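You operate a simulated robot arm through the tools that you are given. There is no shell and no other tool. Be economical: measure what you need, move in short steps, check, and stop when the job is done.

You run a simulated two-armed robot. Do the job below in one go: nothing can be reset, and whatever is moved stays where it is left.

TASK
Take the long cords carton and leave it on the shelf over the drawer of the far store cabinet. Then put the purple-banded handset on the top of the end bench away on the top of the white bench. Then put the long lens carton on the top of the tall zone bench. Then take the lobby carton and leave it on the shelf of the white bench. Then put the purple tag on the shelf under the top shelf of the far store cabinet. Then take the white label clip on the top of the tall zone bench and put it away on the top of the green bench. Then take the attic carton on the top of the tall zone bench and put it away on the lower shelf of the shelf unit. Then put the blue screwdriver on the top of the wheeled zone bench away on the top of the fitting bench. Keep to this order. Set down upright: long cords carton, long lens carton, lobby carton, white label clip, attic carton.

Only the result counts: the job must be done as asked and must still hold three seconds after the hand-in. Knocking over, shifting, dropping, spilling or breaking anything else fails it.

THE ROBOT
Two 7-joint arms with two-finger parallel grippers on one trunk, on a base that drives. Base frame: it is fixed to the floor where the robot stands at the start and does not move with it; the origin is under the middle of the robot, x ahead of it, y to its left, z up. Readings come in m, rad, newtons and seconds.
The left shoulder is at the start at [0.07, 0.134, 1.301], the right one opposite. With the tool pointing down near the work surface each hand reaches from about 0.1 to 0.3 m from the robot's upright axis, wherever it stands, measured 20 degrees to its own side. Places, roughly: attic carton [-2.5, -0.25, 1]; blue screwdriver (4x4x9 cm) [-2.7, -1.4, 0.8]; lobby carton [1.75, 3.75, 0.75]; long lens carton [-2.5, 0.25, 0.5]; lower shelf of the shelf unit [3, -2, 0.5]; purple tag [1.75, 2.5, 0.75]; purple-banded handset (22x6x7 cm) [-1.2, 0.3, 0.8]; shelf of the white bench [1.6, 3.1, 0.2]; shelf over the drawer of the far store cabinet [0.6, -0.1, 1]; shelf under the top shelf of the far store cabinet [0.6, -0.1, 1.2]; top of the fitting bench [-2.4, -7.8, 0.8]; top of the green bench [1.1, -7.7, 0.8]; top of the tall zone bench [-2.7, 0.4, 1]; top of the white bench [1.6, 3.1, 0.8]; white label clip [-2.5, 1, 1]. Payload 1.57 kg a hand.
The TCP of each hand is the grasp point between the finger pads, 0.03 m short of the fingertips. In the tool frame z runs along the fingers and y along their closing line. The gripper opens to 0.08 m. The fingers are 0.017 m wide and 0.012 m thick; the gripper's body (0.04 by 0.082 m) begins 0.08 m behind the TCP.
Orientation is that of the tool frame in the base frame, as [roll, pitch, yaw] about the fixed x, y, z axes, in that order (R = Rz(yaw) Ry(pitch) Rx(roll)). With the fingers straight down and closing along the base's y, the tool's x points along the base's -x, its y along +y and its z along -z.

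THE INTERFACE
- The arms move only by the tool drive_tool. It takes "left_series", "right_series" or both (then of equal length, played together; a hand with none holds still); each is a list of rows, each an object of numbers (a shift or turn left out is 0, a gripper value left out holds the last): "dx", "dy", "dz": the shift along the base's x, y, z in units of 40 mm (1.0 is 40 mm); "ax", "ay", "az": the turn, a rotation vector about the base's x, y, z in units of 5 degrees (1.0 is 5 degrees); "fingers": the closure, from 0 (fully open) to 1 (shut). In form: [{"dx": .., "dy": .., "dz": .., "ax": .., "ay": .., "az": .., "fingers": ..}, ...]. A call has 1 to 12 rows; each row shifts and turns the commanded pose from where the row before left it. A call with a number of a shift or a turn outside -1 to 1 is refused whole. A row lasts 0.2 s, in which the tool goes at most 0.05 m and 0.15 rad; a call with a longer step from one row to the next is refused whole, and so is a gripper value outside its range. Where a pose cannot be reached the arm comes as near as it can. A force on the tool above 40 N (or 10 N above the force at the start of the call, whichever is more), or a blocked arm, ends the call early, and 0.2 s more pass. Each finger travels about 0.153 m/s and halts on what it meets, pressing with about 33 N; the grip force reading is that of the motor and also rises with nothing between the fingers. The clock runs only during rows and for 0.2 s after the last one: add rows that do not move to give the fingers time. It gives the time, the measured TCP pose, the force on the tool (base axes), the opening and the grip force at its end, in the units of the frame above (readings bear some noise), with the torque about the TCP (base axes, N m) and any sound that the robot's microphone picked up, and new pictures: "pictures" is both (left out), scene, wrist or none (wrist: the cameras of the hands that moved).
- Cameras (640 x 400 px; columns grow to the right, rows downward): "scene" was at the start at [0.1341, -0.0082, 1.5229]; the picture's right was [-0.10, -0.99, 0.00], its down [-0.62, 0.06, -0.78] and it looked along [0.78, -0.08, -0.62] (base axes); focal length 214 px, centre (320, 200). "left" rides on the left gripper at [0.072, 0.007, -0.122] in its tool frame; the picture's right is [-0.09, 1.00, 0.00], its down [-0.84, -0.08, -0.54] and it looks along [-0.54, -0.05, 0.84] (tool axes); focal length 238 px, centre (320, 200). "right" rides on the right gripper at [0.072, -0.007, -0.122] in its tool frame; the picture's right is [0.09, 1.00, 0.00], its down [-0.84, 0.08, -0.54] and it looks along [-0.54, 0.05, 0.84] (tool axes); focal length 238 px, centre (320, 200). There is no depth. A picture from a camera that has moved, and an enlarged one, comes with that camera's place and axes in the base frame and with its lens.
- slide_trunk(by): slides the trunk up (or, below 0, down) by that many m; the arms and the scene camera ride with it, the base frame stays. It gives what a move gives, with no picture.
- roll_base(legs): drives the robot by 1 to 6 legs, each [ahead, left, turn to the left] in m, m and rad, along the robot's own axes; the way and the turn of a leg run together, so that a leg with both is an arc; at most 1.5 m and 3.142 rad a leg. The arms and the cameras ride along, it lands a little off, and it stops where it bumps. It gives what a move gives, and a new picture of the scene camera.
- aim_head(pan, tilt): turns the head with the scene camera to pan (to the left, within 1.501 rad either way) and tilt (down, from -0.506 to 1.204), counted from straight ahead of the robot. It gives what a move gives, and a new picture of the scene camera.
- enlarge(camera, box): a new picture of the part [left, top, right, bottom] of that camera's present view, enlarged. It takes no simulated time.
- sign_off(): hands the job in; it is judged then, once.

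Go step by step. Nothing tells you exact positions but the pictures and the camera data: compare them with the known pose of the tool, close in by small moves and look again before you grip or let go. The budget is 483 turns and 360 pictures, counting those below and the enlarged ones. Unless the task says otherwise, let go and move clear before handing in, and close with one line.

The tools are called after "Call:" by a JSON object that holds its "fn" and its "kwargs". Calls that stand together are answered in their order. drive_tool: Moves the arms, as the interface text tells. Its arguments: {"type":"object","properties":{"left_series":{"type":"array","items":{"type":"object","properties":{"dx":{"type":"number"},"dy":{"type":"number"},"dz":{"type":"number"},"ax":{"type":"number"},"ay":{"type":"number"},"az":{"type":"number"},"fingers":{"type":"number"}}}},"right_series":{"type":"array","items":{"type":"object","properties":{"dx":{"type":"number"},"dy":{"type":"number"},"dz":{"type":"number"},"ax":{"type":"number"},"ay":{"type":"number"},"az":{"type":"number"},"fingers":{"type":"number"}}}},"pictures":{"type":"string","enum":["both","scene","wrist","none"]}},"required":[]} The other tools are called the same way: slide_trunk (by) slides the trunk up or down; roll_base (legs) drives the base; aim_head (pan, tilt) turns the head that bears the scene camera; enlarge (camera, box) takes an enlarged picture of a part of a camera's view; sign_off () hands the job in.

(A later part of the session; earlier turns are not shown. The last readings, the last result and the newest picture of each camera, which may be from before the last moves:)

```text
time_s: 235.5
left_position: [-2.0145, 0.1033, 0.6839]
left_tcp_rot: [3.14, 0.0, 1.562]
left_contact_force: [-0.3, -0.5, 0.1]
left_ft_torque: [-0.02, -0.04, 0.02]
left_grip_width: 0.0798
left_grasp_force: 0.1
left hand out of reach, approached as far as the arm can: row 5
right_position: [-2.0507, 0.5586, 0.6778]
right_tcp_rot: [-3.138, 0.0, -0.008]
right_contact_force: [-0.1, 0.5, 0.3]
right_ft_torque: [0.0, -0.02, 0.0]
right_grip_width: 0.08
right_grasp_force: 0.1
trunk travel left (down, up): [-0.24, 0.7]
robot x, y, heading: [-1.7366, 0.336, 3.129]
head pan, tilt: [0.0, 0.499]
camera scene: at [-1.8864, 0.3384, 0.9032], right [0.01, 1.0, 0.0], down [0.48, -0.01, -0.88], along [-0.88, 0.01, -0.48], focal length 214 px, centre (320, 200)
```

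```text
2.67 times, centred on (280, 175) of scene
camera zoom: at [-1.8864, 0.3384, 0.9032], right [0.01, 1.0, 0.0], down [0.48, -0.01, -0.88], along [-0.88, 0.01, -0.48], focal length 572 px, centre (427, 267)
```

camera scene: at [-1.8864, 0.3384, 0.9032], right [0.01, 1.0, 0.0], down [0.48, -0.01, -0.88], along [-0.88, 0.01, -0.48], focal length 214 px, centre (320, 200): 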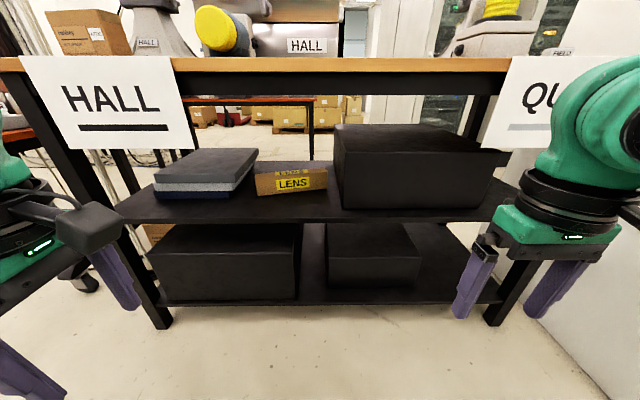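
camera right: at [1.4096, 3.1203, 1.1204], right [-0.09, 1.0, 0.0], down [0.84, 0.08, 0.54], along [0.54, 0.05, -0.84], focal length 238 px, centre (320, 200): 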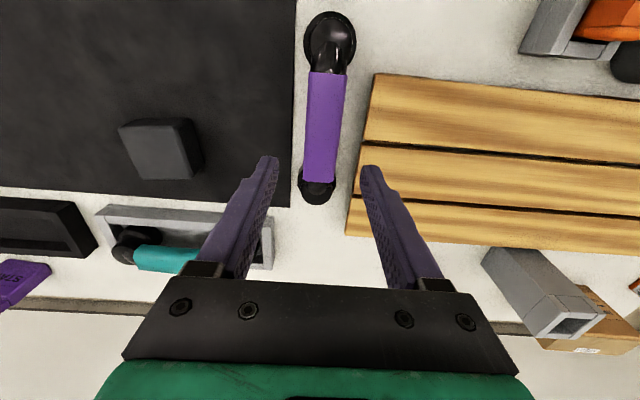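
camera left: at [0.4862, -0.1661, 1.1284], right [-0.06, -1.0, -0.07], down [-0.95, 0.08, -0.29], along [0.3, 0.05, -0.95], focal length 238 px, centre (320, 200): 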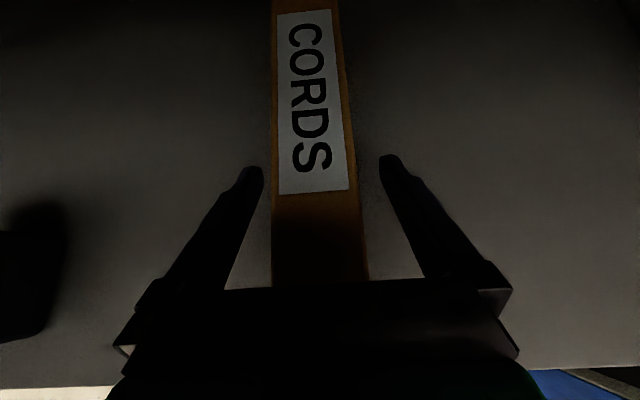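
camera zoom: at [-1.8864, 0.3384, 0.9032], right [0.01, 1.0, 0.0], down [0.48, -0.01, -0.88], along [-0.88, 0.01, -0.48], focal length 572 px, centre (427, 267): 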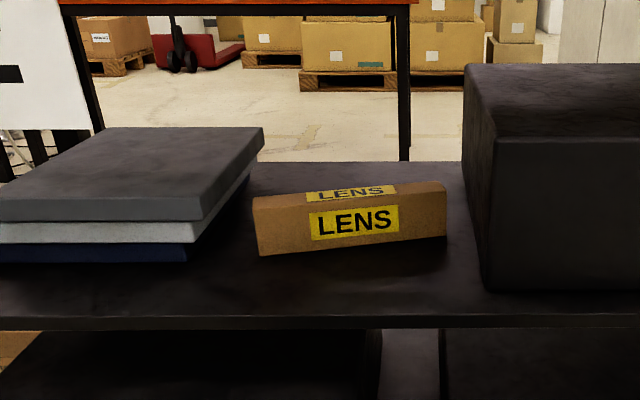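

The lens carton lies at about y 0.114–0.374, front face x≈-2.60..-2.65, shelf z≈0.537, between a stack and a black box, under the HALL sign's edge. I first test the arm's reach with a 50° tilted tool in free space.

Call:
{"fn": "drive_tool", "kwargs": {"left_series": [{"ax": 1}, {"ax": 1}, {"ax": 1}, {"ax": 1}, {"ax": 1}, {"ax": 1}, {"ax": 1}, {"ax": 1}, {"ax": 1}, {"ax": 1}, {"az": 1}, {"az": 1}], "pictures": "none"}}

Call:
{"fn": "drive_tool", "kwargs": {"left_series": [{"az": 0.4, "dy": 0.9}, {"dy": 0.9}, {"dy": 0.6, "dx": -0.6}, {"dx": -1}, {"dx": -1}, {"dx": -1}, {"dx": -1}, {"dx": -1}, {"dx": -1}, {"dx": -1}, {}], "pictures": "both"}}

```text
time_s: 238.1
left_position: [-2.0147, 0.104, 0.6848]
left_tcp_rot: [-3.129, -0.872, 1.732]
left_contact_force: [0.1, -0.9, -0.2]
left_ft_torque: [-0.01, 0.01, -0.02]
left_grip_width: 0.08
left_grasp_force: 0.1
right_position: [-2.0505, 0.5594, 0.678]
right_tcp_rot: [-3.14, 0.002, -0.007]
right_contact_force: [0.1, 0.2, 0.0]
right_ft_torque: [0.04, 0.01, -0.01]
right_grip_width: 0.0799
right_grasp_force: 0.1
trunk travel left (down, up): [-0.24, 0.7]
robot x, y, heading: [-1.7453, 0.3379, 3.129]
head pan, tilt: [0.0, 0.499]
```

```text
time_s: 240.5
left_position: [-2.3205, 0.2, 0.6854]
left_tcp_rot: [-3.127, -0.871, 1.763]
left_contact_force: [-0.1, 0.2, 0.0]
left_ft_torque: [0.01, -0.01, -0.03]
left_grip_width: 0.0799
left_grasp_force: 0.1
right_position: [-2.0498, 0.5603, 0.6791]
right_tcp_rot: [-3.14, 0.002, -0.005]
right_contact_force: [1.0, -0.2, 0.8]
right_ft_torque: [0.02, 0.01, -0.04]
right_grip_width: 0.0802
right_grasp_force: 0.1
trunk travel left (down, up): [-0.24, 0.7]
robot x, y, heading: [-1.7434, 0.3359, 3.128]
head pan, tilt: [0.0, 0.499]
camera scene: at [-1.886, 0.3385, 0.9033], right [0.01, 1.0, 0.0], down [0.48, -0.01, -0.88], along [-0.88, 0.01, -0.48], focal length 214 px, centre (320, 200)
camera left: at [-2.3024, 0.1561, 0.8182], right [0.99, 0.14, -0.08], down [0.11, -0.95, -0.29], along [-0.12, 0.28, -0.95], focal length 238 px, centre (320, 200)
```

scene: 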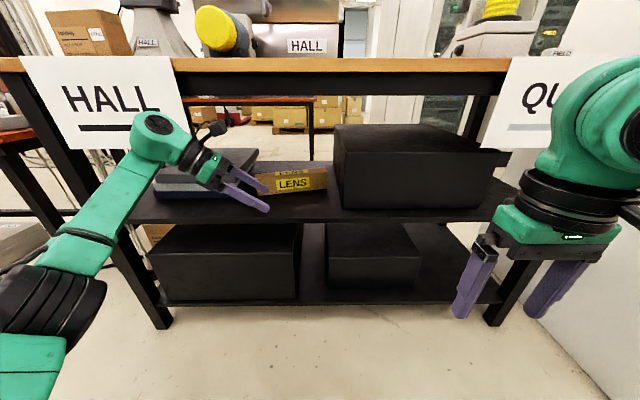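
left: 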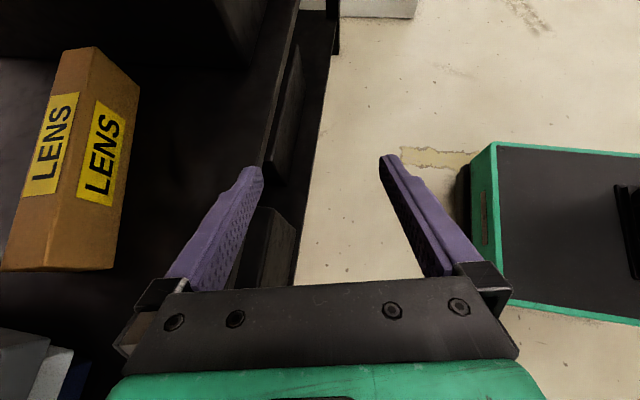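

Reach is fine at this extension, and the base front is only ~0.2 m ahead of centre. To keep the elbow above the shelf I raise the trunk by 0.1 and lower the hand equally.

Call:
{"fn": "slide_trunk", "kwargs": {"by": 0.1}}

Call:
{"fn": "drive_tool", "kwargs": {"left_series": [{"dz": -0.95}, {"dz": -0.95}, {"dz": -0.9}, {}], "pictures": "scene"}}

```text
time_s: 241.8
left_position: [-2.32, 0.1994, 0.7856]
left_tcp_rot: [-3.129, -0.873, 1.767]
left_contact_force: [-0.1, 0.6, 0.0]
left_ft_torque: [0.02, -0.01, -0.01]
left_grip_width: 0.0801
left_grasp_force: 0.1
right_position: [-2.0512, 0.5594, 0.7784]
right_tcp_rot: [-3.139, 0.0, -0.005]
right_contact_force: [0.0, 0.1, -0.2]
right_ft_torque: [-0.01, -0.02, -0.03]
right_grip_width: 0.0798
right_grasp_force: 0.0
trunk travel left (down, up): [-0.34, 0.6]
robot x, y, heading: [-1.7415, 0.3365, 3.129]
head pan, tilt: [0.0, 0.499]
```

```text
time_s: 242.8
left_position: [-2.3195, 0.1996, 0.6729]
left_tcp_rot: [-3.129, -0.872, 1.764]
left_contact_force: [-0.1, -0.2, 0.1]
left_ft_torque: [0.01, 0.0, 0.0]
left_grip_width: 0.0799
left_grasp_force: 0.0
right_position: [-2.051, 0.5588, 0.7791]
right_tcp_rot: [-3.141, 0.001, -0.005]
right_contact_force: [0.3, -0.2, 0.5]
right_ft_torque: [0.02, -0.01, 0.01]
right_grip_width: 0.0799
right_grasp_force: 0.1
trunk travel left (down, up): [-0.34, 0.6]
robot x, y, heading: [-1.7458, 0.3382, 3.125]
head pan, tilt: [0.0, 0.499]
camera scene: at [-1.8859, 0.3387, 1.0033], right [0.01, 1.0, 0.0], down [0.48, -0.01, -0.88], along [-0.88, 0.01, -0.48], focal length 214 px, centre (320, 200)
```

scene: 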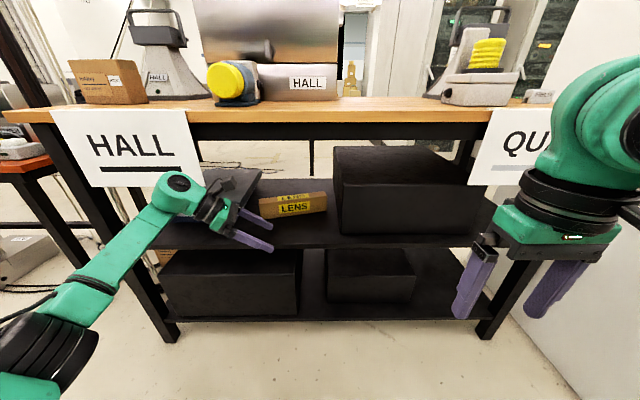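

Forearm now runs mostly straight back. Advance the base with a check midway.

Call:
{"fn": "roll_base", "kwargs": {"legs": [[0, -0.1, 0], [0.16, 0, 0]]}}

Call:
{"fn": "enlarge", "kwargs": {"camera": "left", "box": [0, 0, 640, 400]}}

```text
time_s: 245.0
left_position: [-2.4787, 0.3, 0.6717]
left_tcp_rot: [-3.131, -0.871, 1.767]
left_contact_force: [-0.7, 0.6, -0.7]
left_ft_torque: [0.03, 0.03, -0.03]
left_grip_width: 0.0802
left_grasp_force: 0.0
right_position: [-2.2102, 0.661, 0.778]
right_tcp_rot: [-3.14, 0.001, -0.009]
right_contact_force: [0.0, -0.1, -0.7]
right_ft_torque: [-0.01, -0.04, 0.01]
right_grip_width: 0.0802
right_grasp_force: 0.0
trunk travel left (down, up): [-0.34, 0.6]
robot x, y, heading: [-1.898, 0.4394, 3.126]
head pan, tilt: [0.0, 0.499]
camera scene: at [-2.0455, 0.4399, 1.0031], right [0.01, 1.0, 0.0], down [0.48, -0.01, -0.88], along [-0.88, 0.01, -0.48], focal length 214 px, centre (320, 200)
```

scene: 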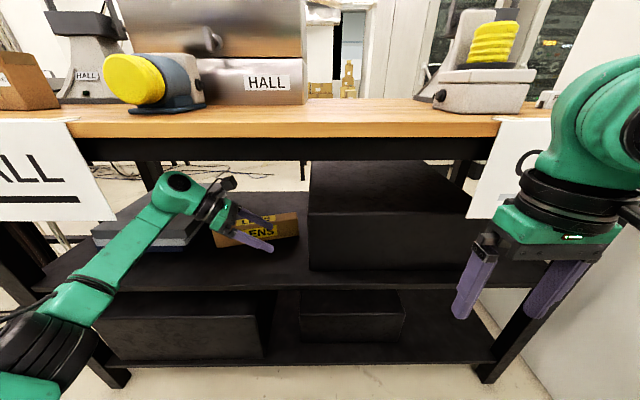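

```text
1.00 times, centred on (320, 200) of left (not enlarged: the box is as wide or as high as the picture)
camera zoom: at [-2.4613, 0.2561, 0.8057], right [0.99, 0.14, -0.08], down [0.12, -0.95, -0.29], along [-0.12, 0.28, -0.95], focal length 238 px, centre (320, 200)
```

zoom: 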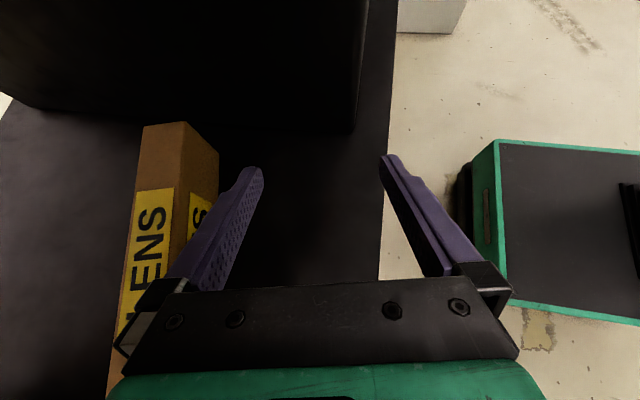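

Retract the right hand (the right sign), trim yaw by 2°, then advance.

Call:
{"fn": "drive_tool", "kwargs": {"left_series": [{"az": 0.4}, {}, {}, {}], "right_series": [{"dx": 0.9}, {"dx": 0.9}, {"dx": 0.9}, {}], "pictures": "none"}}

Call:
{"fn": "roll_base", "kwargs": {"legs": [[0.14, 0, 0]]}}

Call:
{"fn": "enlarge", "kwargs": {"camera": "left", "box": [0, 0, 640, 400]}}

```text
time_s: 246.0
left_position: [-2.4776, 0.3007, 0.6736]
left_tcp_rot: [-3.129, -0.871, 1.801]
left_contact_force: [-1.0, 0.0, -1.1]
left_ft_torque: [0.0, -0.01, -0.02]
left_grip_width: 0.0802
left_grasp_force: 0.0
right_position: [-2.1006, 0.6611, 0.78]
right_tcp_rot: [-3.141, -0.001, -0.006]
right_contact_force: [0.0, 0.6, -0.3]
right_ft_torque: [-0.04, -0.03, 0.0]
right_grip_width: 0.0799
right_grasp_force: 0.1
trunk travel left (down, up): [-0.34, 0.6]
robot x, y, heading: [-1.8986, 0.4389, 3.129]
head pan, tilt: [0.0, 0.499]
```

```text
time_s: 247.3
left_position: [-2.6186, 0.3016, 0.6725]
left_tcp_rot: [-3.132, -0.871, 1.801]
left_contact_force: [0.3, -0.2, 0.5]
left_ft_torque: [0.03, 0.01, 0.0]
left_grip_width: 0.0799
left_grasp_force: 0.1
right_position: [-2.2404, 0.6621, 0.7796]
right_tcp_rot: [-3.139, 0.0, -0.008]
right_contact_force: [-0.7, 0.2, 0.1]
right_ft_torque: [-0.01, -0.03, 0.0]
right_grip_width: 0.0799
right_grasp_force: 0.0
trunk travel left (down, up): [-0.34, 0.6]
robot x, y, heading: [-2.0395, 0.4368, 3.121]
head pan, tilt: [0.0, 0.499]
camera scene: at [-2.1849, 0.4415, 1.0031], right [0.01, 1.0, 0.0], down [0.48, -0.01, -0.88], along [-0.88, 0.01, -0.48], focal length 214 px, centre (320, 200)
```

scene: 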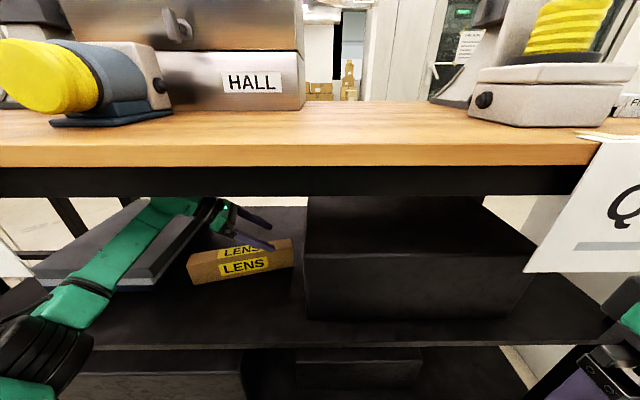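

```text
1.00 times, centred on (320, 200) of left (not enlarged: the box is as wide or as high as the picture)
camera zoom: at [-2.5995, 0.2584, 0.8057], right [0.98, 0.18, -0.08], down [0.15, -0.95, -0.29], along [-0.12, 0.27, -0.95], focal length 238 px, centre (320, 200)
```

zoom: 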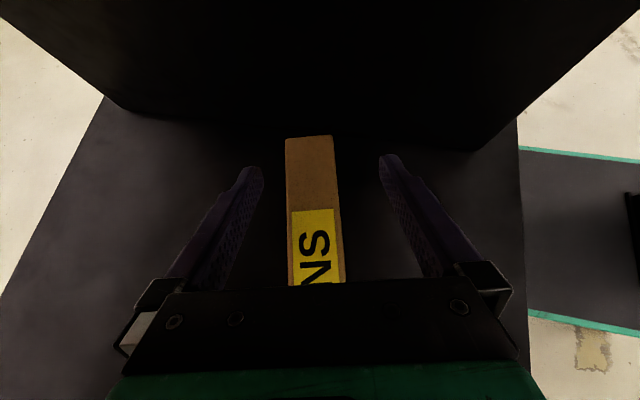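

Carton is centred between the fingers. Lower onto it.

Call:
{"fn": "drive_tool", "kwargs": {"left_series": [{"dx": -0.15, "dz": -0.5}, {"dz": -0.5}, {"dz": -0.5}, {}], "pictures": "both"}}

```text
time_s: 248.3
left_position: [-2.6248, 0.3027, 0.6132]
left_tcp_rot: [-3.129, -0.872, 1.8]
left_contact_force: [-0.8, -0.4, 0.5]
left_ft_torque: [0.01, 0.01, -0.02]
left_grip_width: 0.0801
left_grasp_force: 0.1
right_position: [-2.2419, 0.6616, 0.7781]
right_tcp_rot: [-3.141, 0.002, -0.007]
right_contact_force: [0.1, -0.2, 0.6]
right_ft_torque: [-0.01, -0.02, 0.01]
right_grip_width: 0.0799
right_grasp_force: 0.0
trunk travel left (down, up): [-0.34, 0.6]
robot x, y, heading: [-2.0409, 0.4397, 3.128]
head pan, tilt: [0.0, 0.499]
camera scene: at [-2.1841, 0.4416, 1.0033], right [0.01, 1.0, 0.0], down [0.48, -0.01, -0.88], along [-0.88, 0.01, -0.48], focal length 214 px, centre (320, 200)
camera left: at [-2.6044, 0.2587, 0.7464], right [0.98, 0.18, -0.08], down [0.15, -0.95, -0.29], along [-0.13, 0.27, -0.95], focal length 238 px, centre (320, 200)
```

scene: 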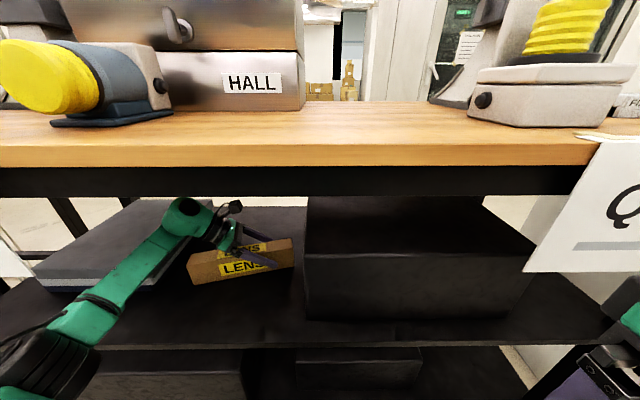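
left: 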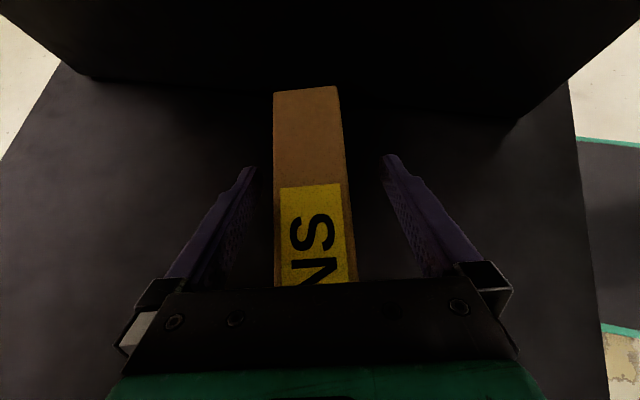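

Close the gripper.

Call:
{"fn": "drive_tool", "kwargs": {"left_series": [{"dz": -0.12}, {"fingers": 1}, {"fingers": 1}, {"fingers": 1}, {"fingers": 1}], "pictures": "none"}}

Call:
{"fn": "drive_tool", "kwargs": {"left_series": [{"dz": 0.4}, {"dz": 0.5}, {}], "pictures": "both"}}

```text
time_s: 249.5
left_position: [-2.6235, 0.3017, 0.6089]
left_tcp_rot: [-3.131, -0.873, 1.798]
left_contact_force: [0.1, 0.7, 1.7]
left_ft_torque: [0.24, 0.04, -0.07]
left_grip_width: 0.0436
left_grasp_force: 33.1
right_position: [-2.2407, 0.6626, 0.7777]
right_tcp_rot: [-3.14, 0.002, -0.008]
right_contact_force: [-1.0, -0.3, 0.5]
right_ft_torque: [-0.02, 0.0, -0.02]
right_grip_width: 0.0799
right_grasp_force: 0.0
trunk travel left (down, up): [-0.34, 0.6]
robot x, y, heading: [-2.0464, 0.4393, 3.128]
head pan, tilt: [0.0, 0.499]
```

```text
time_s: 250.3
left_position: [-2.624, 0.3016, 0.6438]
left_tcp_rot: [-3.13, -0.869, 1.802]
left_contact_force: [-0.1, 0.0, -2.8]
left_ft_torque: [0.16, 0.06, 0.02]
left_grip_width: 0.0441
left_grasp_force: 33.0
right_position: [-2.2411, 0.663, 0.7781]
right_tcp_rot: [-3.141, 0.0, -0.006]
right_contact_force: [0.2, -0.1, 0.2]
right_ft_torque: [-0.01, 0.01, 0.0]
right_grip_width: 0.08
right_grasp_force: 0.0
trunk travel left (down, up): [-0.34, 0.6]
robot x, y, heading: [-2.0396, 0.4404, 3.132]
head pan, tilt: [0.0, 0.499]
camera scene: at [-2.1846, 0.4414, 1.0032], right [0.01, 1.0, 0.0], down [0.48, -0.01, -0.88], along [-0.88, 0.01, -0.48], focal length 214 px, centre (320, 200)
camera left: at [-2.6053, 0.2578, 0.7774], right [0.98, 0.18, -0.08], down [0.15, -0.95, -0.29], along [-0.12, 0.27, -0.95], focal length 238 px, centre (320, 200)
```

scene: 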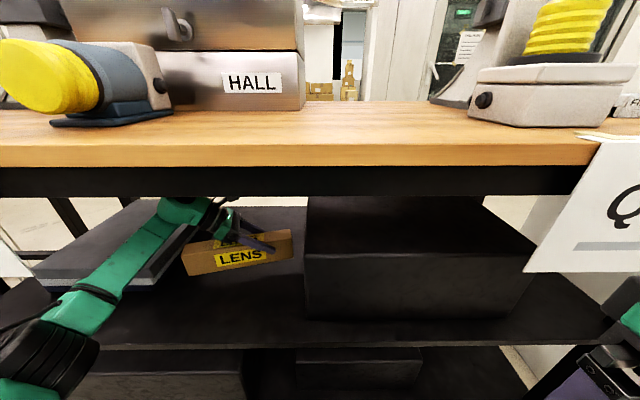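
left: 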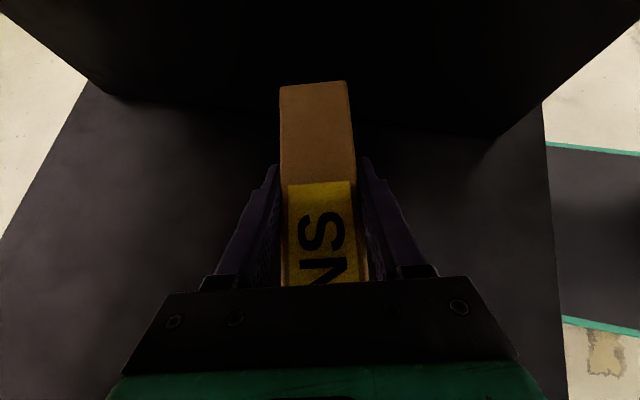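

Lifted cleanly. Back straight out, then raise the trunk to view the bench top.

Call:
{"fn": "roll_base", "kwargs": {"legs": [[-0.37, 0, 0]]}}

Call:
{"fn": "slide_trunk", "kwargs": {"by": 0.4}}

Call:
{"fn": "aim_head", "kwargs": {"pan": 0, "tilt": 0.6}}

```text
time_s: 252.6
left_position: [-2.2585, 0.2976, 0.6434]
left_tcp_rot: [-3.129, -0.871, 1.801]
left_contact_force: [-0.2, -0.2, -2.0]
left_ft_torque: [0.13, 0.05, -0.01]
left_grip_width: 0.0435
left_grasp_force: 33.1
right_position: [-1.8737, 0.6586, 0.7783]
right_tcp_rot: [-3.139, 0.003, -0.008]
right_contact_force: [0.0, -1.1, -0.2]
right_ft_torque: [0.03, 0.0, -0.01]
right_grip_width: 0.0802
right_grasp_force: 0.1
trunk travel left (down, up): [-0.34, 0.6]
robot x, y, heading: [-1.6777, 0.4326, 3.128]
head pan, tilt: [0.0, 0.499]
camera scene: at [-1.8179, 0.4371, 1.0033], right [0.01, 1.0, 0.0], down [0.48, -0.01, -0.88], along [-0.88, 0.01, -0.48], focal length 214 px, centre (320, 200)
```

scene: 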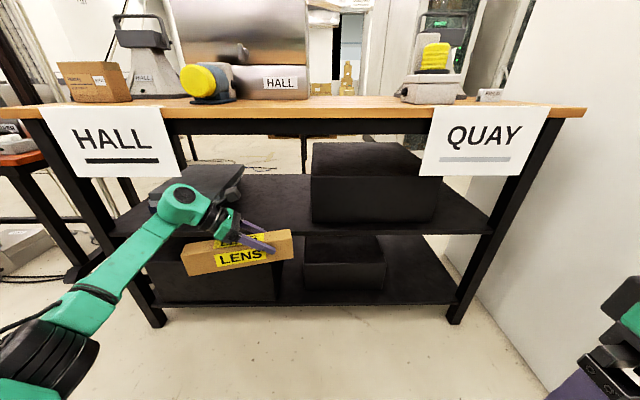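

```text
time_s: 256.5
left_position: [-2.2584, 0.2985, 1.0444]
left_tcp_rot: [-3.129, -0.87, 1.799]
left_contact_force: [-0.5, -0.6, -2.2]
left_ft_torque: [0.12, 0.04, 0.0]
left_grip_width: 0.0436
left_grasp_force: 33.2
right_position: [-1.8738, 0.6581, 1.1786]
right_tcp_rot: [-3.14, -0.001, -0.01]
right_contact_force: [0.3, -0.1, 0.6]
right_ft_torque: [-0.01, -0.01, 0.01]
right_grip_width: 0.0802
right_grasp_force: 0.1
trunk travel left (down, up): [-0.74, 0.2]
robot x, y, heading: [-1.6791, 0.4364, 3.127]
head pan, tilt: [0.0, 0.499]
```

```text
time_s: 257.1
left_position: [-2.2589, 0.2982, 1.0444]
left_tcp_rot: [-3.132, -0.871, 1.798]
left_contact_force: [-0.2, -0.2, -2.4]
left_ft_torque: [0.14, 0.01, 0.0]
left_grip_width: 0.0436
left_grasp_force: 32.4
right_position: [-1.8746, 0.6577, 1.1789]
right_tcp_rot: [-3.141, -0.001, -0.009]
right_contact_force: [0.5, 0.6, -0.2]
right_ft_torque: [0.02, -0.01, 0.0]
right_grip_width: 0.0804
right_grasp_force: 0.0
trunk travel left (down, up): [-0.74, 0.2]
robot x, y, heading: [-1.6776, 0.4384, 3.127]
head pan, tilt: [0.0, 0.6]
camera scene: at [-1.816, 0.437, 1.3942], right [0.01, 1.0, 0.0], down [0.57, -0.01, -0.82], along [-0.82, 0.01, -0.57], focal length 214 px, centre (320, 200)
```

scene: 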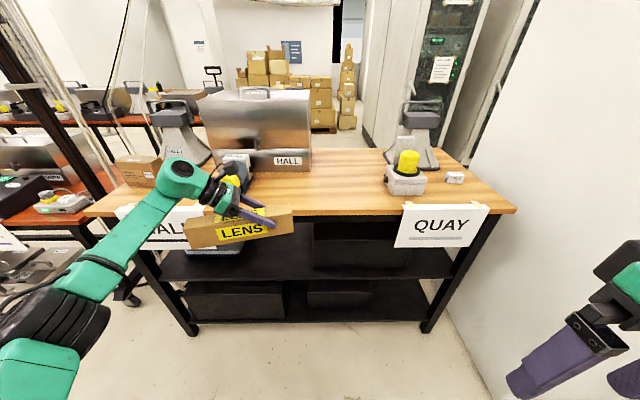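

Bench top ≈0.95; free region x -2.42..-2.64, y 0.15–0.66. Raise a little and move the carton over it.

Call:
{"fn": "drive_tool", "kwargs": {"left_series": [{"dz": 0.7}, {}], "pictures": "none"}}

Call:
{"fn": "roll_base", "kwargs": {"legs": [[0, -0.17, 0], [0.27, 0, 0]]}}

Call:
{"fn": "enlarge", "kwargs": {"camera": "left", "box": [0, 0, 640, 400]}}

```text
time_s: 257.7
left_position: [-2.2579, 0.2969, 1.0721]
left_tcp_rot: [-3.131, -0.871, 1.799]
left_contact_force: [-0.7, -0.8, -1.5]
left_ft_torque: [0.16, 0.03, 0.02]
left_grip_width: 0.0435
left_grasp_force: 32.7
right_position: [-1.8756, 0.6574, 1.1777]
right_tcp_rot: [-3.139, -0.001, -0.01]
right_contact_force: [0.3, 0.4, -0.2]
right_ft_torque: [0.01, -0.03, -0.02]
right_grip_width: 0.0801
right_grasp_force: 0.0
trunk travel left (down, up): [-0.74, 0.2]
robot x, y, heading: [-1.6743, 0.433, 3.13]
head pan, tilt: [0.0, 0.6]
```

```text
time_s: 260.7
left_position: [-2.522, 0.472, 1.0732]
left_tcp_rot: [-3.127, -0.871, 1.796]
left_contact_force: [-0.3, -0.2, -1.7]
left_ft_torque: [0.13, 0.02, -0.01]
left_grip_width: 0.0436
left_grasp_force: 32.6
right_position: [-2.1389, 0.8307, 1.1787]
right_tcp_rot: [-3.141, 0.004, -0.01]
right_contact_force: [0.0, 0.0, 0.5]
right_ft_torque: [0.02, 0.0, 0.0]
right_grip_width: 0.08
right_grasp_force: 0.0
trunk travel left (down, up): [-0.74, 0.2]
robot x, y, heading: [-1.9412, 0.611, 3.132]
head pan, tilt: [0.0, 0.6]
camera scene: at [-2.079, 0.6099, 1.3943], right [0.01, 1.0, 0.0], down [0.56, -0.01, -0.83], along [-0.83, 0.01, -0.56], focal length 214 px, centre (320, 200)
```

scene: 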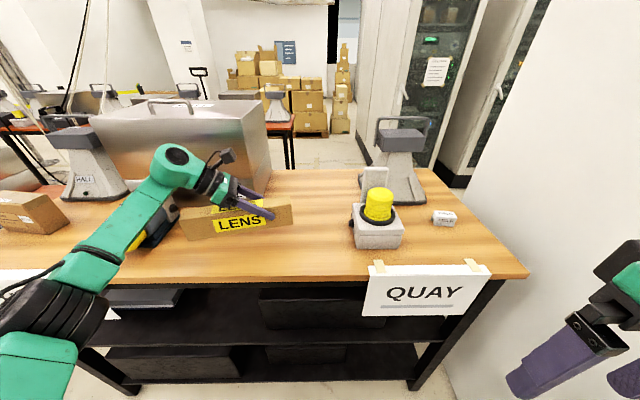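

```text
1.00 times, centred on (320, 200) of left (not enlarged: the box is as wide or as high as the picture)
camera zoom: at [-2.5026, 0.4273, 1.2062], right [0.98, 0.18, -0.08], down [0.15, -0.95, -0.29], along [-0.13, 0.27, -0.95], focal length 238 px, centre (320, 200)
```

zoom: 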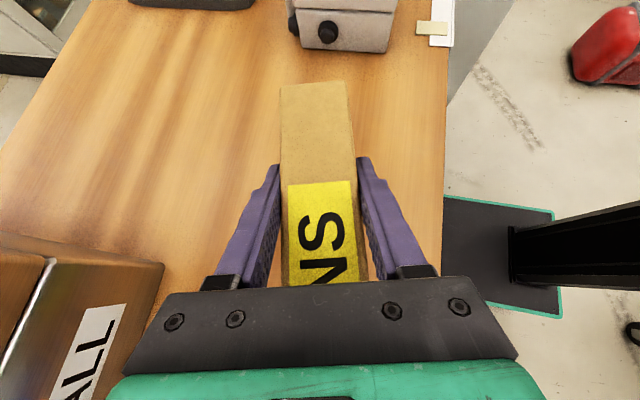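

Lower toward the bench top.

Call:
{"fn": "drive_tool", "kwargs": {"left_series": [{"dz": -0.6}, {"dz": -0.6}, {}], "pictures": "none"}}

Call:
{"fn": "drive_tool", "kwargs": {"left_series": [{"dz": -0.15}, {"dz": -0.15}, {"dz": -0.1}, {}], "pictures": "scene"}}

```text
time_s: 261.5
left_position: [-2.5227, 0.4716, 1.023]
left_tcp_rot: [-3.128, -0.872, 1.8]
left_contact_force: [-0.4, 0.4, -2.3]
left_ft_torque: [0.14, 0.06, 0.01]
left_grip_width: 0.0436
left_grasp_force: 33.2
right_position: [-2.1394, 0.8307, 1.1778]
right_tcp_rot: [-3.14, 0.001, -0.008]
right_contact_force: [-0.5, 0.3, -0.6]
right_ft_torque: [-0.02, 0.0, 0.0]
right_grip_width: 0.08
right_grasp_force: 0.1
trunk travel left (down, up): [-0.74, 0.2]
robot x, y, heading: [-1.9393, 0.6102, 3.124]
head pan, tilt: [0.0, 0.6]
```

```text
time_s: 262.5
left_position: [-2.5229, 0.4713, 1.0093]
left_tcp_rot: [-3.127, -0.868, 1.798]
left_contact_force: [-1.4, -0.4, 2.0]
left_ft_torque: [-0.67, -0.17, -0.22]
left_grip_width: 0.0439
left_grasp_force: 33.3
right_position: [-2.1377, 0.8314, 1.1772]
right_tcp_rot: [-3.139, 0.003, -0.008]
right_contact_force: [0.1, 0.8, 0.2]
right_ft_torque: [0.01, 0.02, 0.03]
right_grip_width: 0.08
right_grasp_force: 0.1
trunk travel left (down, up): [-0.74, 0.2]
robot x, y, heading: [-1.9405, 0.6092, 3.123]
head pan, tilt: [0.0, 0.6]
camera scene: at [-2.0802, 0.6101, 1.3943], right [0.01, 1.0, 0.0], down [0.57, -0.01, -0.82], along [-0.82, 0.01, -0.57], focal length 214 px, centre (320, 200)
```

scene: 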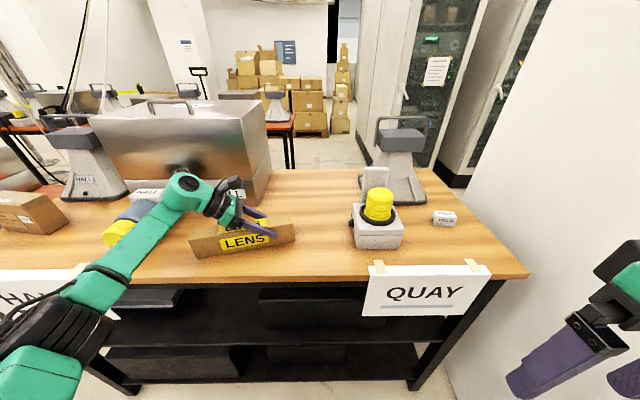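

Left end touches first; lower a bit more and release.

Call:
{"fn": "drive_tool", "kwargs": {"left_series": [{"dz": -0.12}, {"dz": -0.08}, {}], "pictures": "none"}}

Call:
{"fn": "drive_tool", "kwargs": {"left_series": [{"fingers": 0.5}, {"fingers": 0.2}, {"fingers": 0}, {}], "pictures": "wrist"}}

```text
time_s: 263.3
left_position: [-2.5209, 0.4711, 1.0065]
left_tcp_rot: [-3.115, -0.881, 1.79]
left_contact_force: [-11.8, -3.7, 33.6]
left_ft_torque: [0.0, -0.09, 0.18]
left_grip_width: 0.0438
left_grasp_force: 33.4
right_position: [-2.1355, 0.8307, 1.1791]
right_tcp_rot: [3.141, 0.002, -0.008]
right_contact_force: [0.1, -0.5, -0.4]
right_ft_torque: [0.02, 0.03, 0.01]
right_grip_width: 0.0802
right_grasp_force: 0.1
trunk travel left (down, up): [-0.74, 0.2]
robot x, y, heading: [-1.9382, 0.607, 3.126]
head pan, tilt: [0.0, 0.6]
```

```text
time_s: 264.3
left_position: [-2.5215, 0.4706, 0.9989]
left_tcp_rot: [-3.131, -0.87, 1.797]
left_contact_force: [1.9, -0.3, 4.0]
left_ft_torque: [-0.36, -0.13, 0.2]
left_grip_width: 0.0801
left_grasp_force: 0.1
right_position: [-2.1371, 0.8321, 1.1787]
right_tcp_rot: [-3.139, 0.002, -0.01]
right_contact_force: [0.0, -0.2, -0.7]
right_ft_torque: [-0.01, -0.03, -0.01]
right_grip_width: 0.0799
right_grasp_force: 0.1
trunk travel left (down, up): [-0.74, 0.2]
robot x, y, heading: [-1.9372, 0.6086, 3.128]
head pan, tilt: [0.0, 0.6]
camera left: at [-2.5021, 0.4276, 1.1331], right [0.98, 0.17, -0.08], down [0.15, -0.95, -0.29], along [-0.12, 0.27, -0.95], focal length 238 px, centre (320, 200)
```

left: 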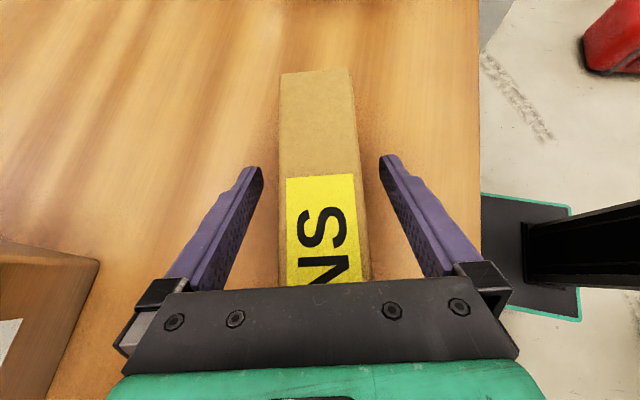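

Released. Raise the hand straight up and verify.

Call:
{"fn": "drive_tool", "kwargs": {"left_series": [{"dz": 0.5}, {"dz": 0.9}, {"dz": 0.9}, {"dz": 0.9}, {"dz": 0.5}], "pictures": "scene"}}

```text
time_s: 265.5
left_position: [-2.5226, 0.472, 1.1487]
left_tcp_rot: [-3.129, -0.871, 1.798]
left_contact_force: [0.1, -0.1, -0.2]
left_ft_torque: [-0.01, -0.02, 0.01]
left_grip_width: 0.0801
left_grasp_force: 0.1
right_position: [-2.1378, 0.8311, 1.1787]
right_tcp_rot: [3.141, 0.002, -0.009]
right_contact_force: [0.0, -0.7, 0.0]
right_ft_torque: [0.0, -0.01, 0.02]
right_grip_width: 0.0801
right_grasp_force: 0.1
trunk travel left (down, up): [-0.74, 0.2]
robot x, y, heading: [-1.936, 0.6084, 3.127]
head pan, tilt: [0.0, 0.6]
camera scene: at [-2.0797, 0.6103, 1.3942], right [0.01, 1.0, 0.0], down [0.56, -0.01, -0.83], along [-0.83, 0.01, -0.56], focal length 214 px, centre (320, 200)
```

scene: 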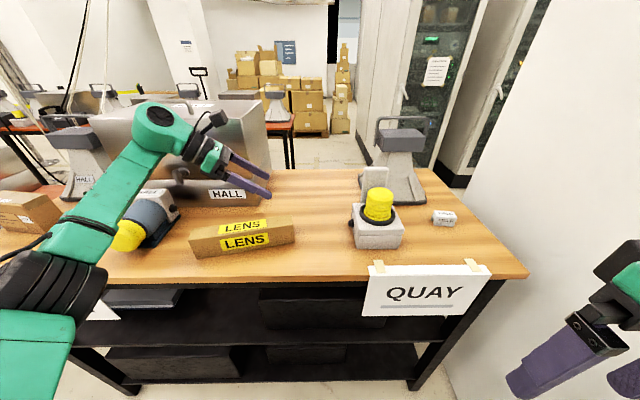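

Lens carton is upright on the bench top. Now go for the lobby carton: restore the arm, raise, and drive out.

Call:
{"fn": "roll_base", "kwargs": {"legs": [[-0.2, 0, 0]]}}

Call:
{"fn": "drive_tool", "kwargs": {"left_series": [{"az": -0.95}, {"az": -0.95}, {"az": -0.9}, {"ax": -1}, {"ax": -1}, {"ax": -1}, {"ax": -1}, {"ax": -1}, {"ax": -1}, {"ax": -1}, {"ax": -1}, {"ax": -1}], "pictures": "none"}}

Call:
{"fn": "drive_tool", "kwargs": {"left_series": [{"ax": -1, "dx": 0.9}, {"dx": 0.9}, {"dx": 0.9}, {"dx": 0.9}, {"dx": 0.9}, {"dx": 0.9}], "pictures": "none"}}

Call:
{"fn": "slide_trunk", "kwargs": {"by": 0.2}}

Call:
{"fn": "roll_base", "kwargs": {"legs": [[0, -0.32, 0], [-0.5, -0.3, 0], [-1.0, 0, 0], [-0.6, 0, 0], [0, 0, 3.14]]}}

```text
time_s: 267.1
left_position: [-2.3236, 0.469, 1.1476]
left_tcp_rot: [-3.132, -0.871, 1.799]
left_contact_force: [-0.5, -0.5, -0.5]
left_ft_torque: [0.01, 0.01, -0.01]
left_grip_width: 0.0801
left_grasp_force: 0.1
right_position: [-1.9389, 0.8276, 1.1774]
right_tcp_rot: [-3.14, 0.001, -0.009]
right_contact_force: [1.1, -0.7, -0.3]
right_ft_torque: [0.0, -0.02, 0.03]
right_grip_width: 0.08
right_grasp_force: 0.1
trunk travel left (down, up): [-0.74, 0.2]
robot x, y, heading: [-1.7437, 0.6076, 3.125]
head pan, tilt: [0.0, 0.6]
camera scene: at [-1.8815, 0.607, 1.3939], right [0.01, 1.0, 0.0], down [0.57, -0.01, -0.82], along [-0.82, 0.01, -0.57], focal length 214 px, centre (320, 200)
```

scene: 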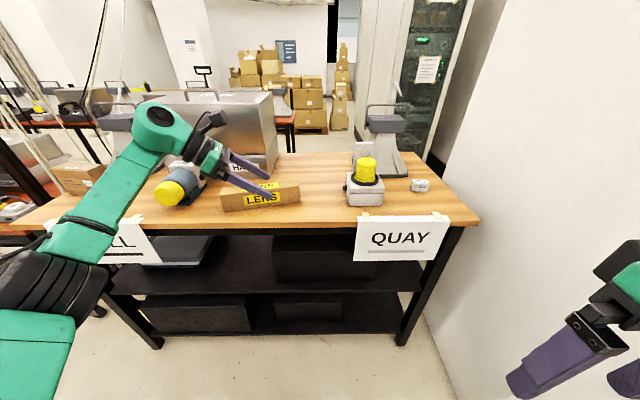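

```text
time_s: 269.7
left_position: [-2.3145, 0.4767, 1.1441]
left_tcp_rot: [-3.141, -0.084, 1.561]
left_contact_force: [-0.9, 1.0, 0.3]
left_ft_torque: [-0.02, -0.02, 0.0]
left_grip_width: 0.0801
left_grasp_force: 0.0
left hand out of reach, approached as far as the arm can: row 9, 10
right_position: [-1.9388, 0.8294, 1.1774]
right_tcp_rot: [3.141, 0.003, -0.007]
right_contact_force: [0.4, 1.0, -0.7]
right_ft_torque: [-0.02, -0.02, 0.01]
right_grip_width: 0.0799
right_grasp_force: 0.0
trunk travel left (down, up): [-0.74, 0.2]
robot x, y, heading: [-1.7344, 0.6044, 3.128]
head pan, tilt: [0.0, 0.6]
```

```text
time_s: 271.1
left_position: [-2.0965, 0.4774, 1.143]
left_tcp_rot: [-3.141, 0.001, 1.56]
left_contact_force: [0.1, 0.6, -0.2]
left_ft_torque: [0.0, -0.03, 0.01]
left_grip_width: 0.0801
left_grasp_force: 0.1
right_position: [-1.9366, 0.827, 1.1775]
right_tcp_rot: [-3.139, 0.002, -0.009]
right_contact_force: [-0.3, -0.5, -0.9]
right_ft_torque: [0.02, 0.0, -0.02]
right_grip_width: 0.08
right_grasp_force: 0.0
trunk travel left (down, up): [-0.74, 0.2]
robot x, y, heading: [-1.7413, 0.6044, 3.131]
head pan, tilt: [0.0, 0.6]
```

```text
time_s: 273.3
left_position: [-2.0997, 0.4772, 1.3427]
left_tcp_rot: [3.139, 0.001, 1.562]
left_contact_force: [-0.5, 0.6, 0.3]
left_ft_torque: [0.0, 0.01, -0.01]
left_grip_width: 0.0797
left_grasp_force: 0.1
right_position: [-1.9377, 0.8284, 1.3791]
right_tcp_rot: [-3.139, 0.002, -0.008]
right_contact_force: [-0.4, 0.2, 0.1]
right_ft_torque: [0.01, 0.0, -0.02]
right_grip_width: 0.08
right_grasp_force: 0.0
trunk travel left (down, up): [-0.94, 0.0]
robot x, y, heading: [-1.7417, 0.6055, 3.128]
head pan, tilt: [0.0, 0.6]
```

```text
time_s: 293.5
left_position: [0.7198, 1.3206, 1.343]
left_tcp_rot: [3.141, 0.004, -1.568]
left_contact_force: [-0.1, 0.0, 0.1]
left_ft_torque: [0.01, -0.02, 0.02]
left_grip_width: 0.0798
left_grasp_force: 0.0
right_position: [0.5643, 0.9695, 1.3789]
right_tcp_rot: [-3.14, 0.002, -3.137]
right_contact_force: [-0.3, 0.3, -0.7]
right_ft_torque: [-0.01, -0.01, 0.0]
right_grip_width: 0.08
right_grasp_force: 0.1
trunk travel left (down, up): [-0.94, 0.0]
robot x, y, heading: [0.3622, 1.1864, 0.003]
head pan, tilt: [0.0, 0.6]
camera scene: at [0.5001, 1.1892, 1.5942], right [0.0, -1.0, 0.0], down [-0.56, 0.0, -0.83], along [0.83, 0.0, -0.56], focal length 214 px, centre (320, 200)
```

scene: 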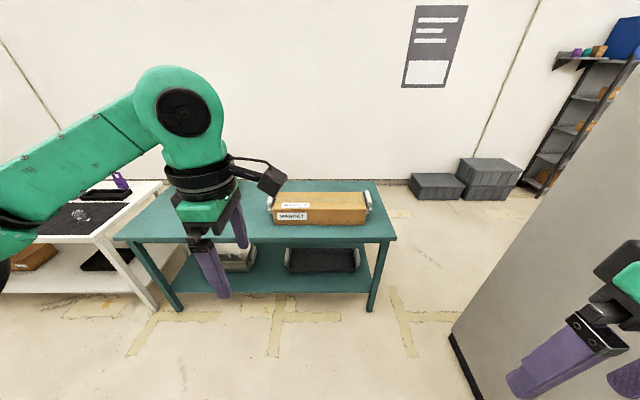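

Go left to y≈3.7 and look at the white bench's left part.

Call:
{"fn": "roll_base", "kwargs": {"legs": [[0, 1.4, 0], [0.2, 1.1, 0]]}}

Call:
{"fn": "aim_head", "kwargs": {"pan": 0, "tilt": 0.6}}

Call:
{"fn": "enlarge", "kwargs": {"camera": "scene", "box": [260, 130, 500, 310]}}

```text
time_s: 305.7
left_position: [0.9257, 3.8052, 1.3434]
left_tcp_rot: [3.141, 0.003, -1.574]
left_contact_force: [0.6, 1.1, 0.1]
left_ft_torque: [0.02, -0.01, -0.01]
left_grip_width: 0.08
left_grasp_force: 0.1
right_position: [0.768, 3.4525, 1.3785]
right_tcp_rot: [3.141, 0.003, 3.139]
right_contact_force: [0.1, 0.0, 0.6]
right_ft_torque: [-0.01, 0.0, -0.03]
right_grip_width: 0.0802
right_grasp_force: 0.1
trunk travel left (down, up): [-0.94, 0.0]
robot x, y, heading: [0.5658, 3.6801, -0.001]
head pan, tilt: [0.0, 0.6]
camera scene: at [0.7038, 3.6739, 1.5942], right [-0.01, -1.0, 0.0], down [-0.56, 0.0, -0.83], along [0.83, 0.0, -0.56], focal length 214 px, centre (320, 200)
```

scene: 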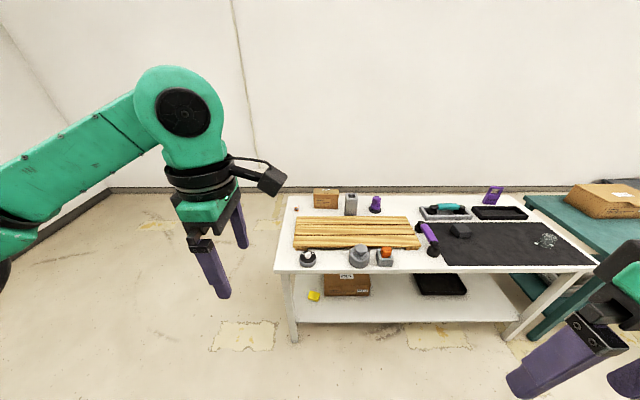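

```text
time_s: 306.3
left_position: [0.9254, 3.8053, 1.3439]
left_tcp_rot: [3.138, 0.003, -1.576]
left_contact_force: [0.0, 0.6, -0.4]
left_ft_torque: [0.01, 0.0, 0.03]
left_grip_width: 0.08
left_grasp_force: 0.1
right_position: [0.767, 3.453, 1.3782]
right_tcp_rot: [-3.14, 0.002, 3.139]
right_contact_force: [-0.6, -0.7, 0.5]
right_ft_torque: [0.03, -0.01, 0.01]
right_grip_width: 0.08
right_grasp_force: 0.0
trunk travel left (down, up): [-0.94, 0.0]
robot x, y, heading: [0.5704, 3.6743, -0.005]
head pan, tilt: [0.0, 0.6]
camera scene: at [0.7039, 3.6746, 1.5942], right [-0.01, -1.0, 0.0], down [-0.56, 0.0, -0.83], along [0.83, 0.0, -0.56], focal length 214 px, centre (320, 200)
```

scene: 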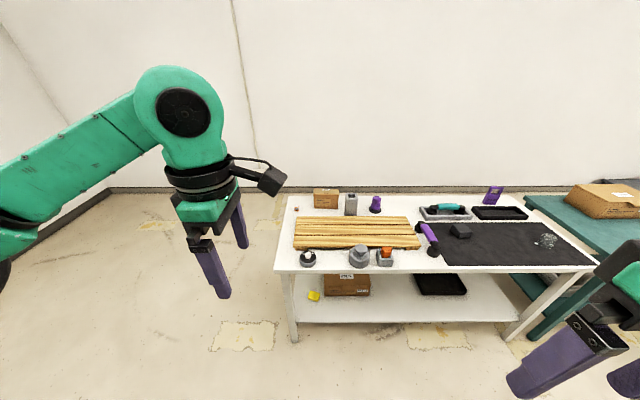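

```text
2.22 times, centred on (380, 220) of scene
camera zoom: at [0.7039, 3.6746, 1.5942], right [-0.01, -1.0, 0.0], down [-0.56, 0.0, -0.83], along [0.83, 0.0, -0.56], focal length 477 px, centre (187, 156)
```

zoom: 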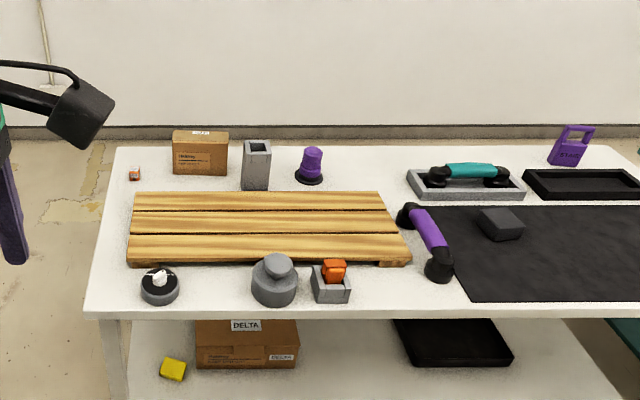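

There is space behind the white bench (wall is at x≈3.3). I'll go around its left end and work from behind, since the carton stands near the back edge (x≈1.80–1.86, y≈3.56–3.72).

Call:
{"fn": "roll_base", "kwargs": {"legs": [[0, 0.93, 0], [1.2, 0, 0], [0.75, 0, 0], [0, 0, 3.14]]}}

Call:
{"fn": "aim_head", "kwargs": {"pan": 0.4, "tilt": 0.6}}

```text
time_s: 327.8
left_position: [2.1422, 4.4839, 1.3441]
left_tcp_rot: [3.139, 0.002, 1.543]
left_contact_force: [-0.2, -0.4, 0.4]
left_ft_torque: [-0.03, 0.0, -0.03]
left_grip_width: 0.08
left_grasp_force: 0.1
right_position: [2.3098, 4.8329, 1.3787]
right_tcp_rot: [-3.14, 0.002, -0.027]
right_contact_force: [0.2, -0.2, 0.1]
right_ft_torque: [0.04, 0.02, 0.02]
right_grip_width: 0.0803
right_grasp_force: 0.0
trunk travel left (down, up): [-0.94, 0.0]
robot x, y, heading: [2.5044, 4.6103, 3.111]
head pan, tilt: [0.0, 0.6]
camera scene: at [2.3635, 4.6102, 1.5942], right [0.03, 1.0, 0.0], down [0.56, -0.02, -0.83], along [-0.82, 0.03, -0.56], focal length 214 px, centre (320, 200)
```

scene: 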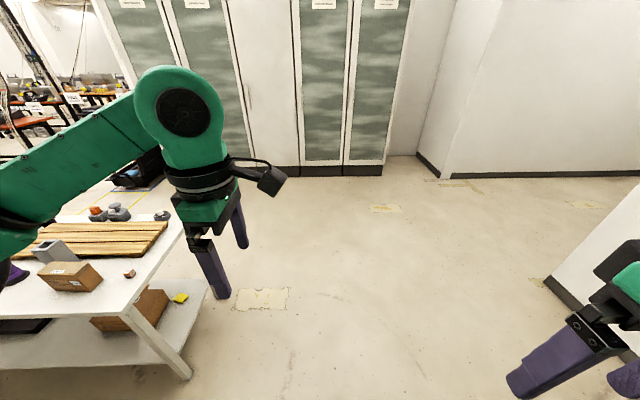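

```text
time_s: 328.6
left_position: [2.1434, 4.4826, 1.3428]
left_tcp_rot: [3.14, 0.002, 1.543]
left_contact_force: [-0.5, -0.1, -0.6]
left_ft_torque: [0.01, 0.03, 0.02]
left_grip_width: 0.0803
left_grasp_force: 0.1
right_position: [2.3091, 4.8319, 1.3787]
right_tcp_rot: [-3.139, 0.001, -0.026]
right_contact_force: [-0.3, 0.2, 0.0]
right_ft_torque: [0.01, 0.05, -0.03]
right_grip_width: 0.0801
right_grasp_force: 0.1
trunk travel left (down, up): [-0.94, 0.0]
robot x, y, heading: [2.5042, 4.6051, 3.108]
head pan, tilt: [0.4, 0.6]
camera scene: at [2.3694, 4.5754, 1.5942], right [-0.36, 0.93, 0.0], down [0.53, 0.2, -0.83], along [-0.77, -0.3, -0.56], focal length 214 px, centre (320, 200)
```

scene: 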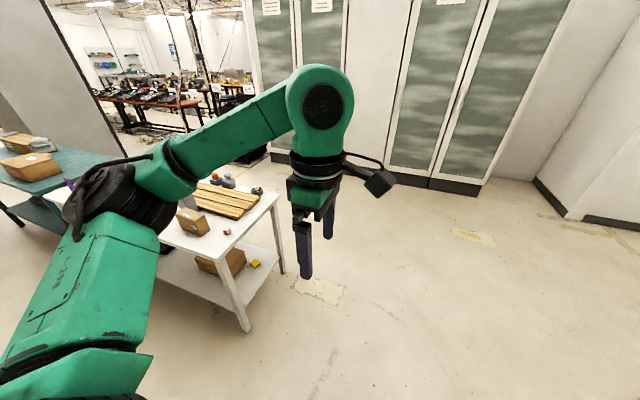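

Turn slightly to correct heading and slide along behind the bench to y≈3.6.

Call:
{"fn": "roll_base", "kwargs": {"legs": [[0, 0, 0.035], [0, 0.95, 0]]}}

Call:
{"fn": "aim_head", "kwargs": {"pan": 0.1, "tilt": 0.75}}

```text
time_s: 334.0
left_position: [2.1529, 3.5217, 1.3425]
left_tcp_rot: [3.139, 0.003, 1.581]
left_contact_force: [0.0, 0.7, -1.1]
left_ft_torque: [-0.02, -0.03, -0.01]
left_grip_width: 0.0802
left_grasp_force: 0.0
right_position: [2.3061, 3.8739, 1.3788]
right_tcp_rot: [3.141, 0.003, 0.014]
right_contact_force: [0.2, -0.4, -0.9]
right_ft_torque: [-0.04, 0.0, -0.01]
right_grip_width: 0.0802
right_grasp_force: 0.1
trunk travel left (down, up): [-0.94, 0.0]
robot x, y, heading: [2.5082, 3.6564, -3.134]
head pan, tilt: [0.4, 0.6]
camera scene: at [2.3762, 3.6217, 1.5942], right [-0.4, 0.92, 0.0], down [0.52, 0.22, -0.83], along [-0.76, -0.33, -0.56], focal length 214 px, centre (320, 200)
```

scene: 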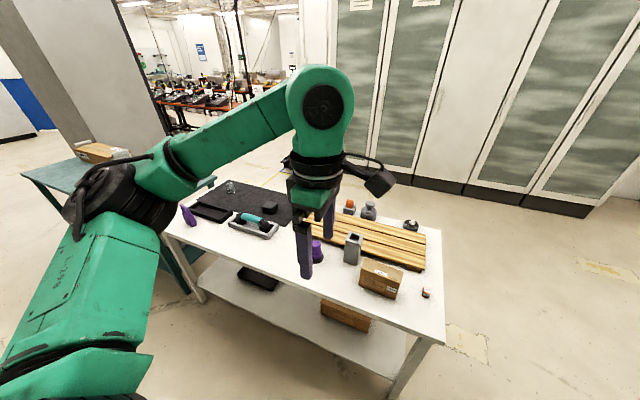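

```text
time_s: 334.8
left_position: [2.1528, 3.5188, 1.3435]
left_tcp_rot: [3.138, 0.001, 1.58]
left_contact_force: [0.0, 0.2, 0.2]
left_ft_torque: [-0.01, -0.01, 0.01]
left_grip_width: 0.0801
left_grasp_force: 0.0
right_position: [2.306, 3.8731, 1.3797]
right_tcp_rot: [-3.139, 0.003, 0.012]
right_contact_force: [0.4, 0.2, -0.4]
right_ft_torque: [0.0, 0.0, -0.01]
right_grip_width: 0.0802
right_grasp_force: 0.0
trunk travel left (down, up): [-0.94, 0.0]
robot x, y, heading: [2.5097, 3.6542, -3.133]
head pan, tilt: [0.099, 0.75]
camera scene: at [2.375, 3.6462, 1.5814], right [-0.11, 0.99, 0.0], down [0.68, 0.07, -0.73], along [-0.73, -0.08, -0.68], focal length 214 px, centre (320, 200)
```

scene: 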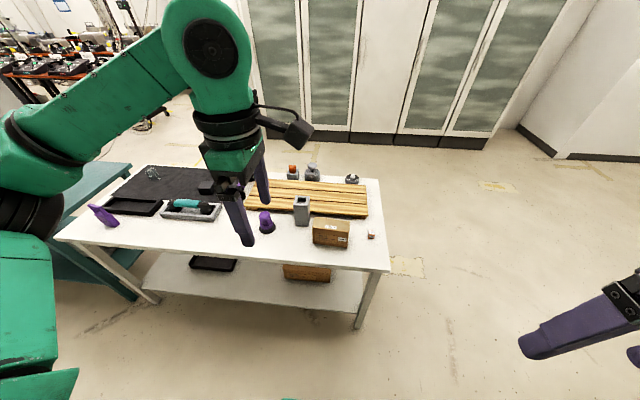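

Call:
{"fn": "enlarge", "kwargs": {"camera": "scene", "box": [250, 170, 410, 310]}}

```text
2.86 times, centred on (330, 240) of scene
camera zoom: at [2.375, 3.6462, 1.5814], right [-0.11, 0.99, 0.0], down [0.68, 0.07, -0.73], along [-0.73, -0.08, -0.68], focal length 613 px, centre (291, 86)
```

zoom: 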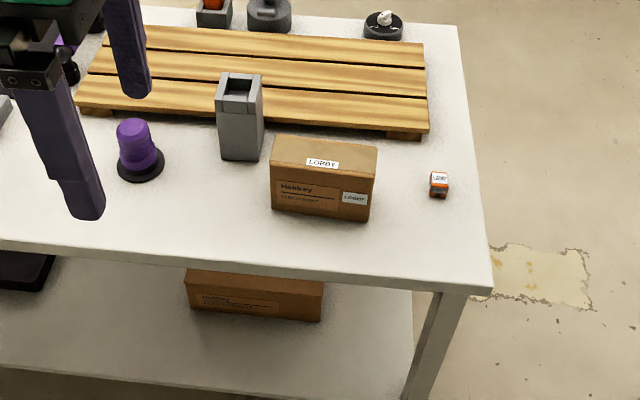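

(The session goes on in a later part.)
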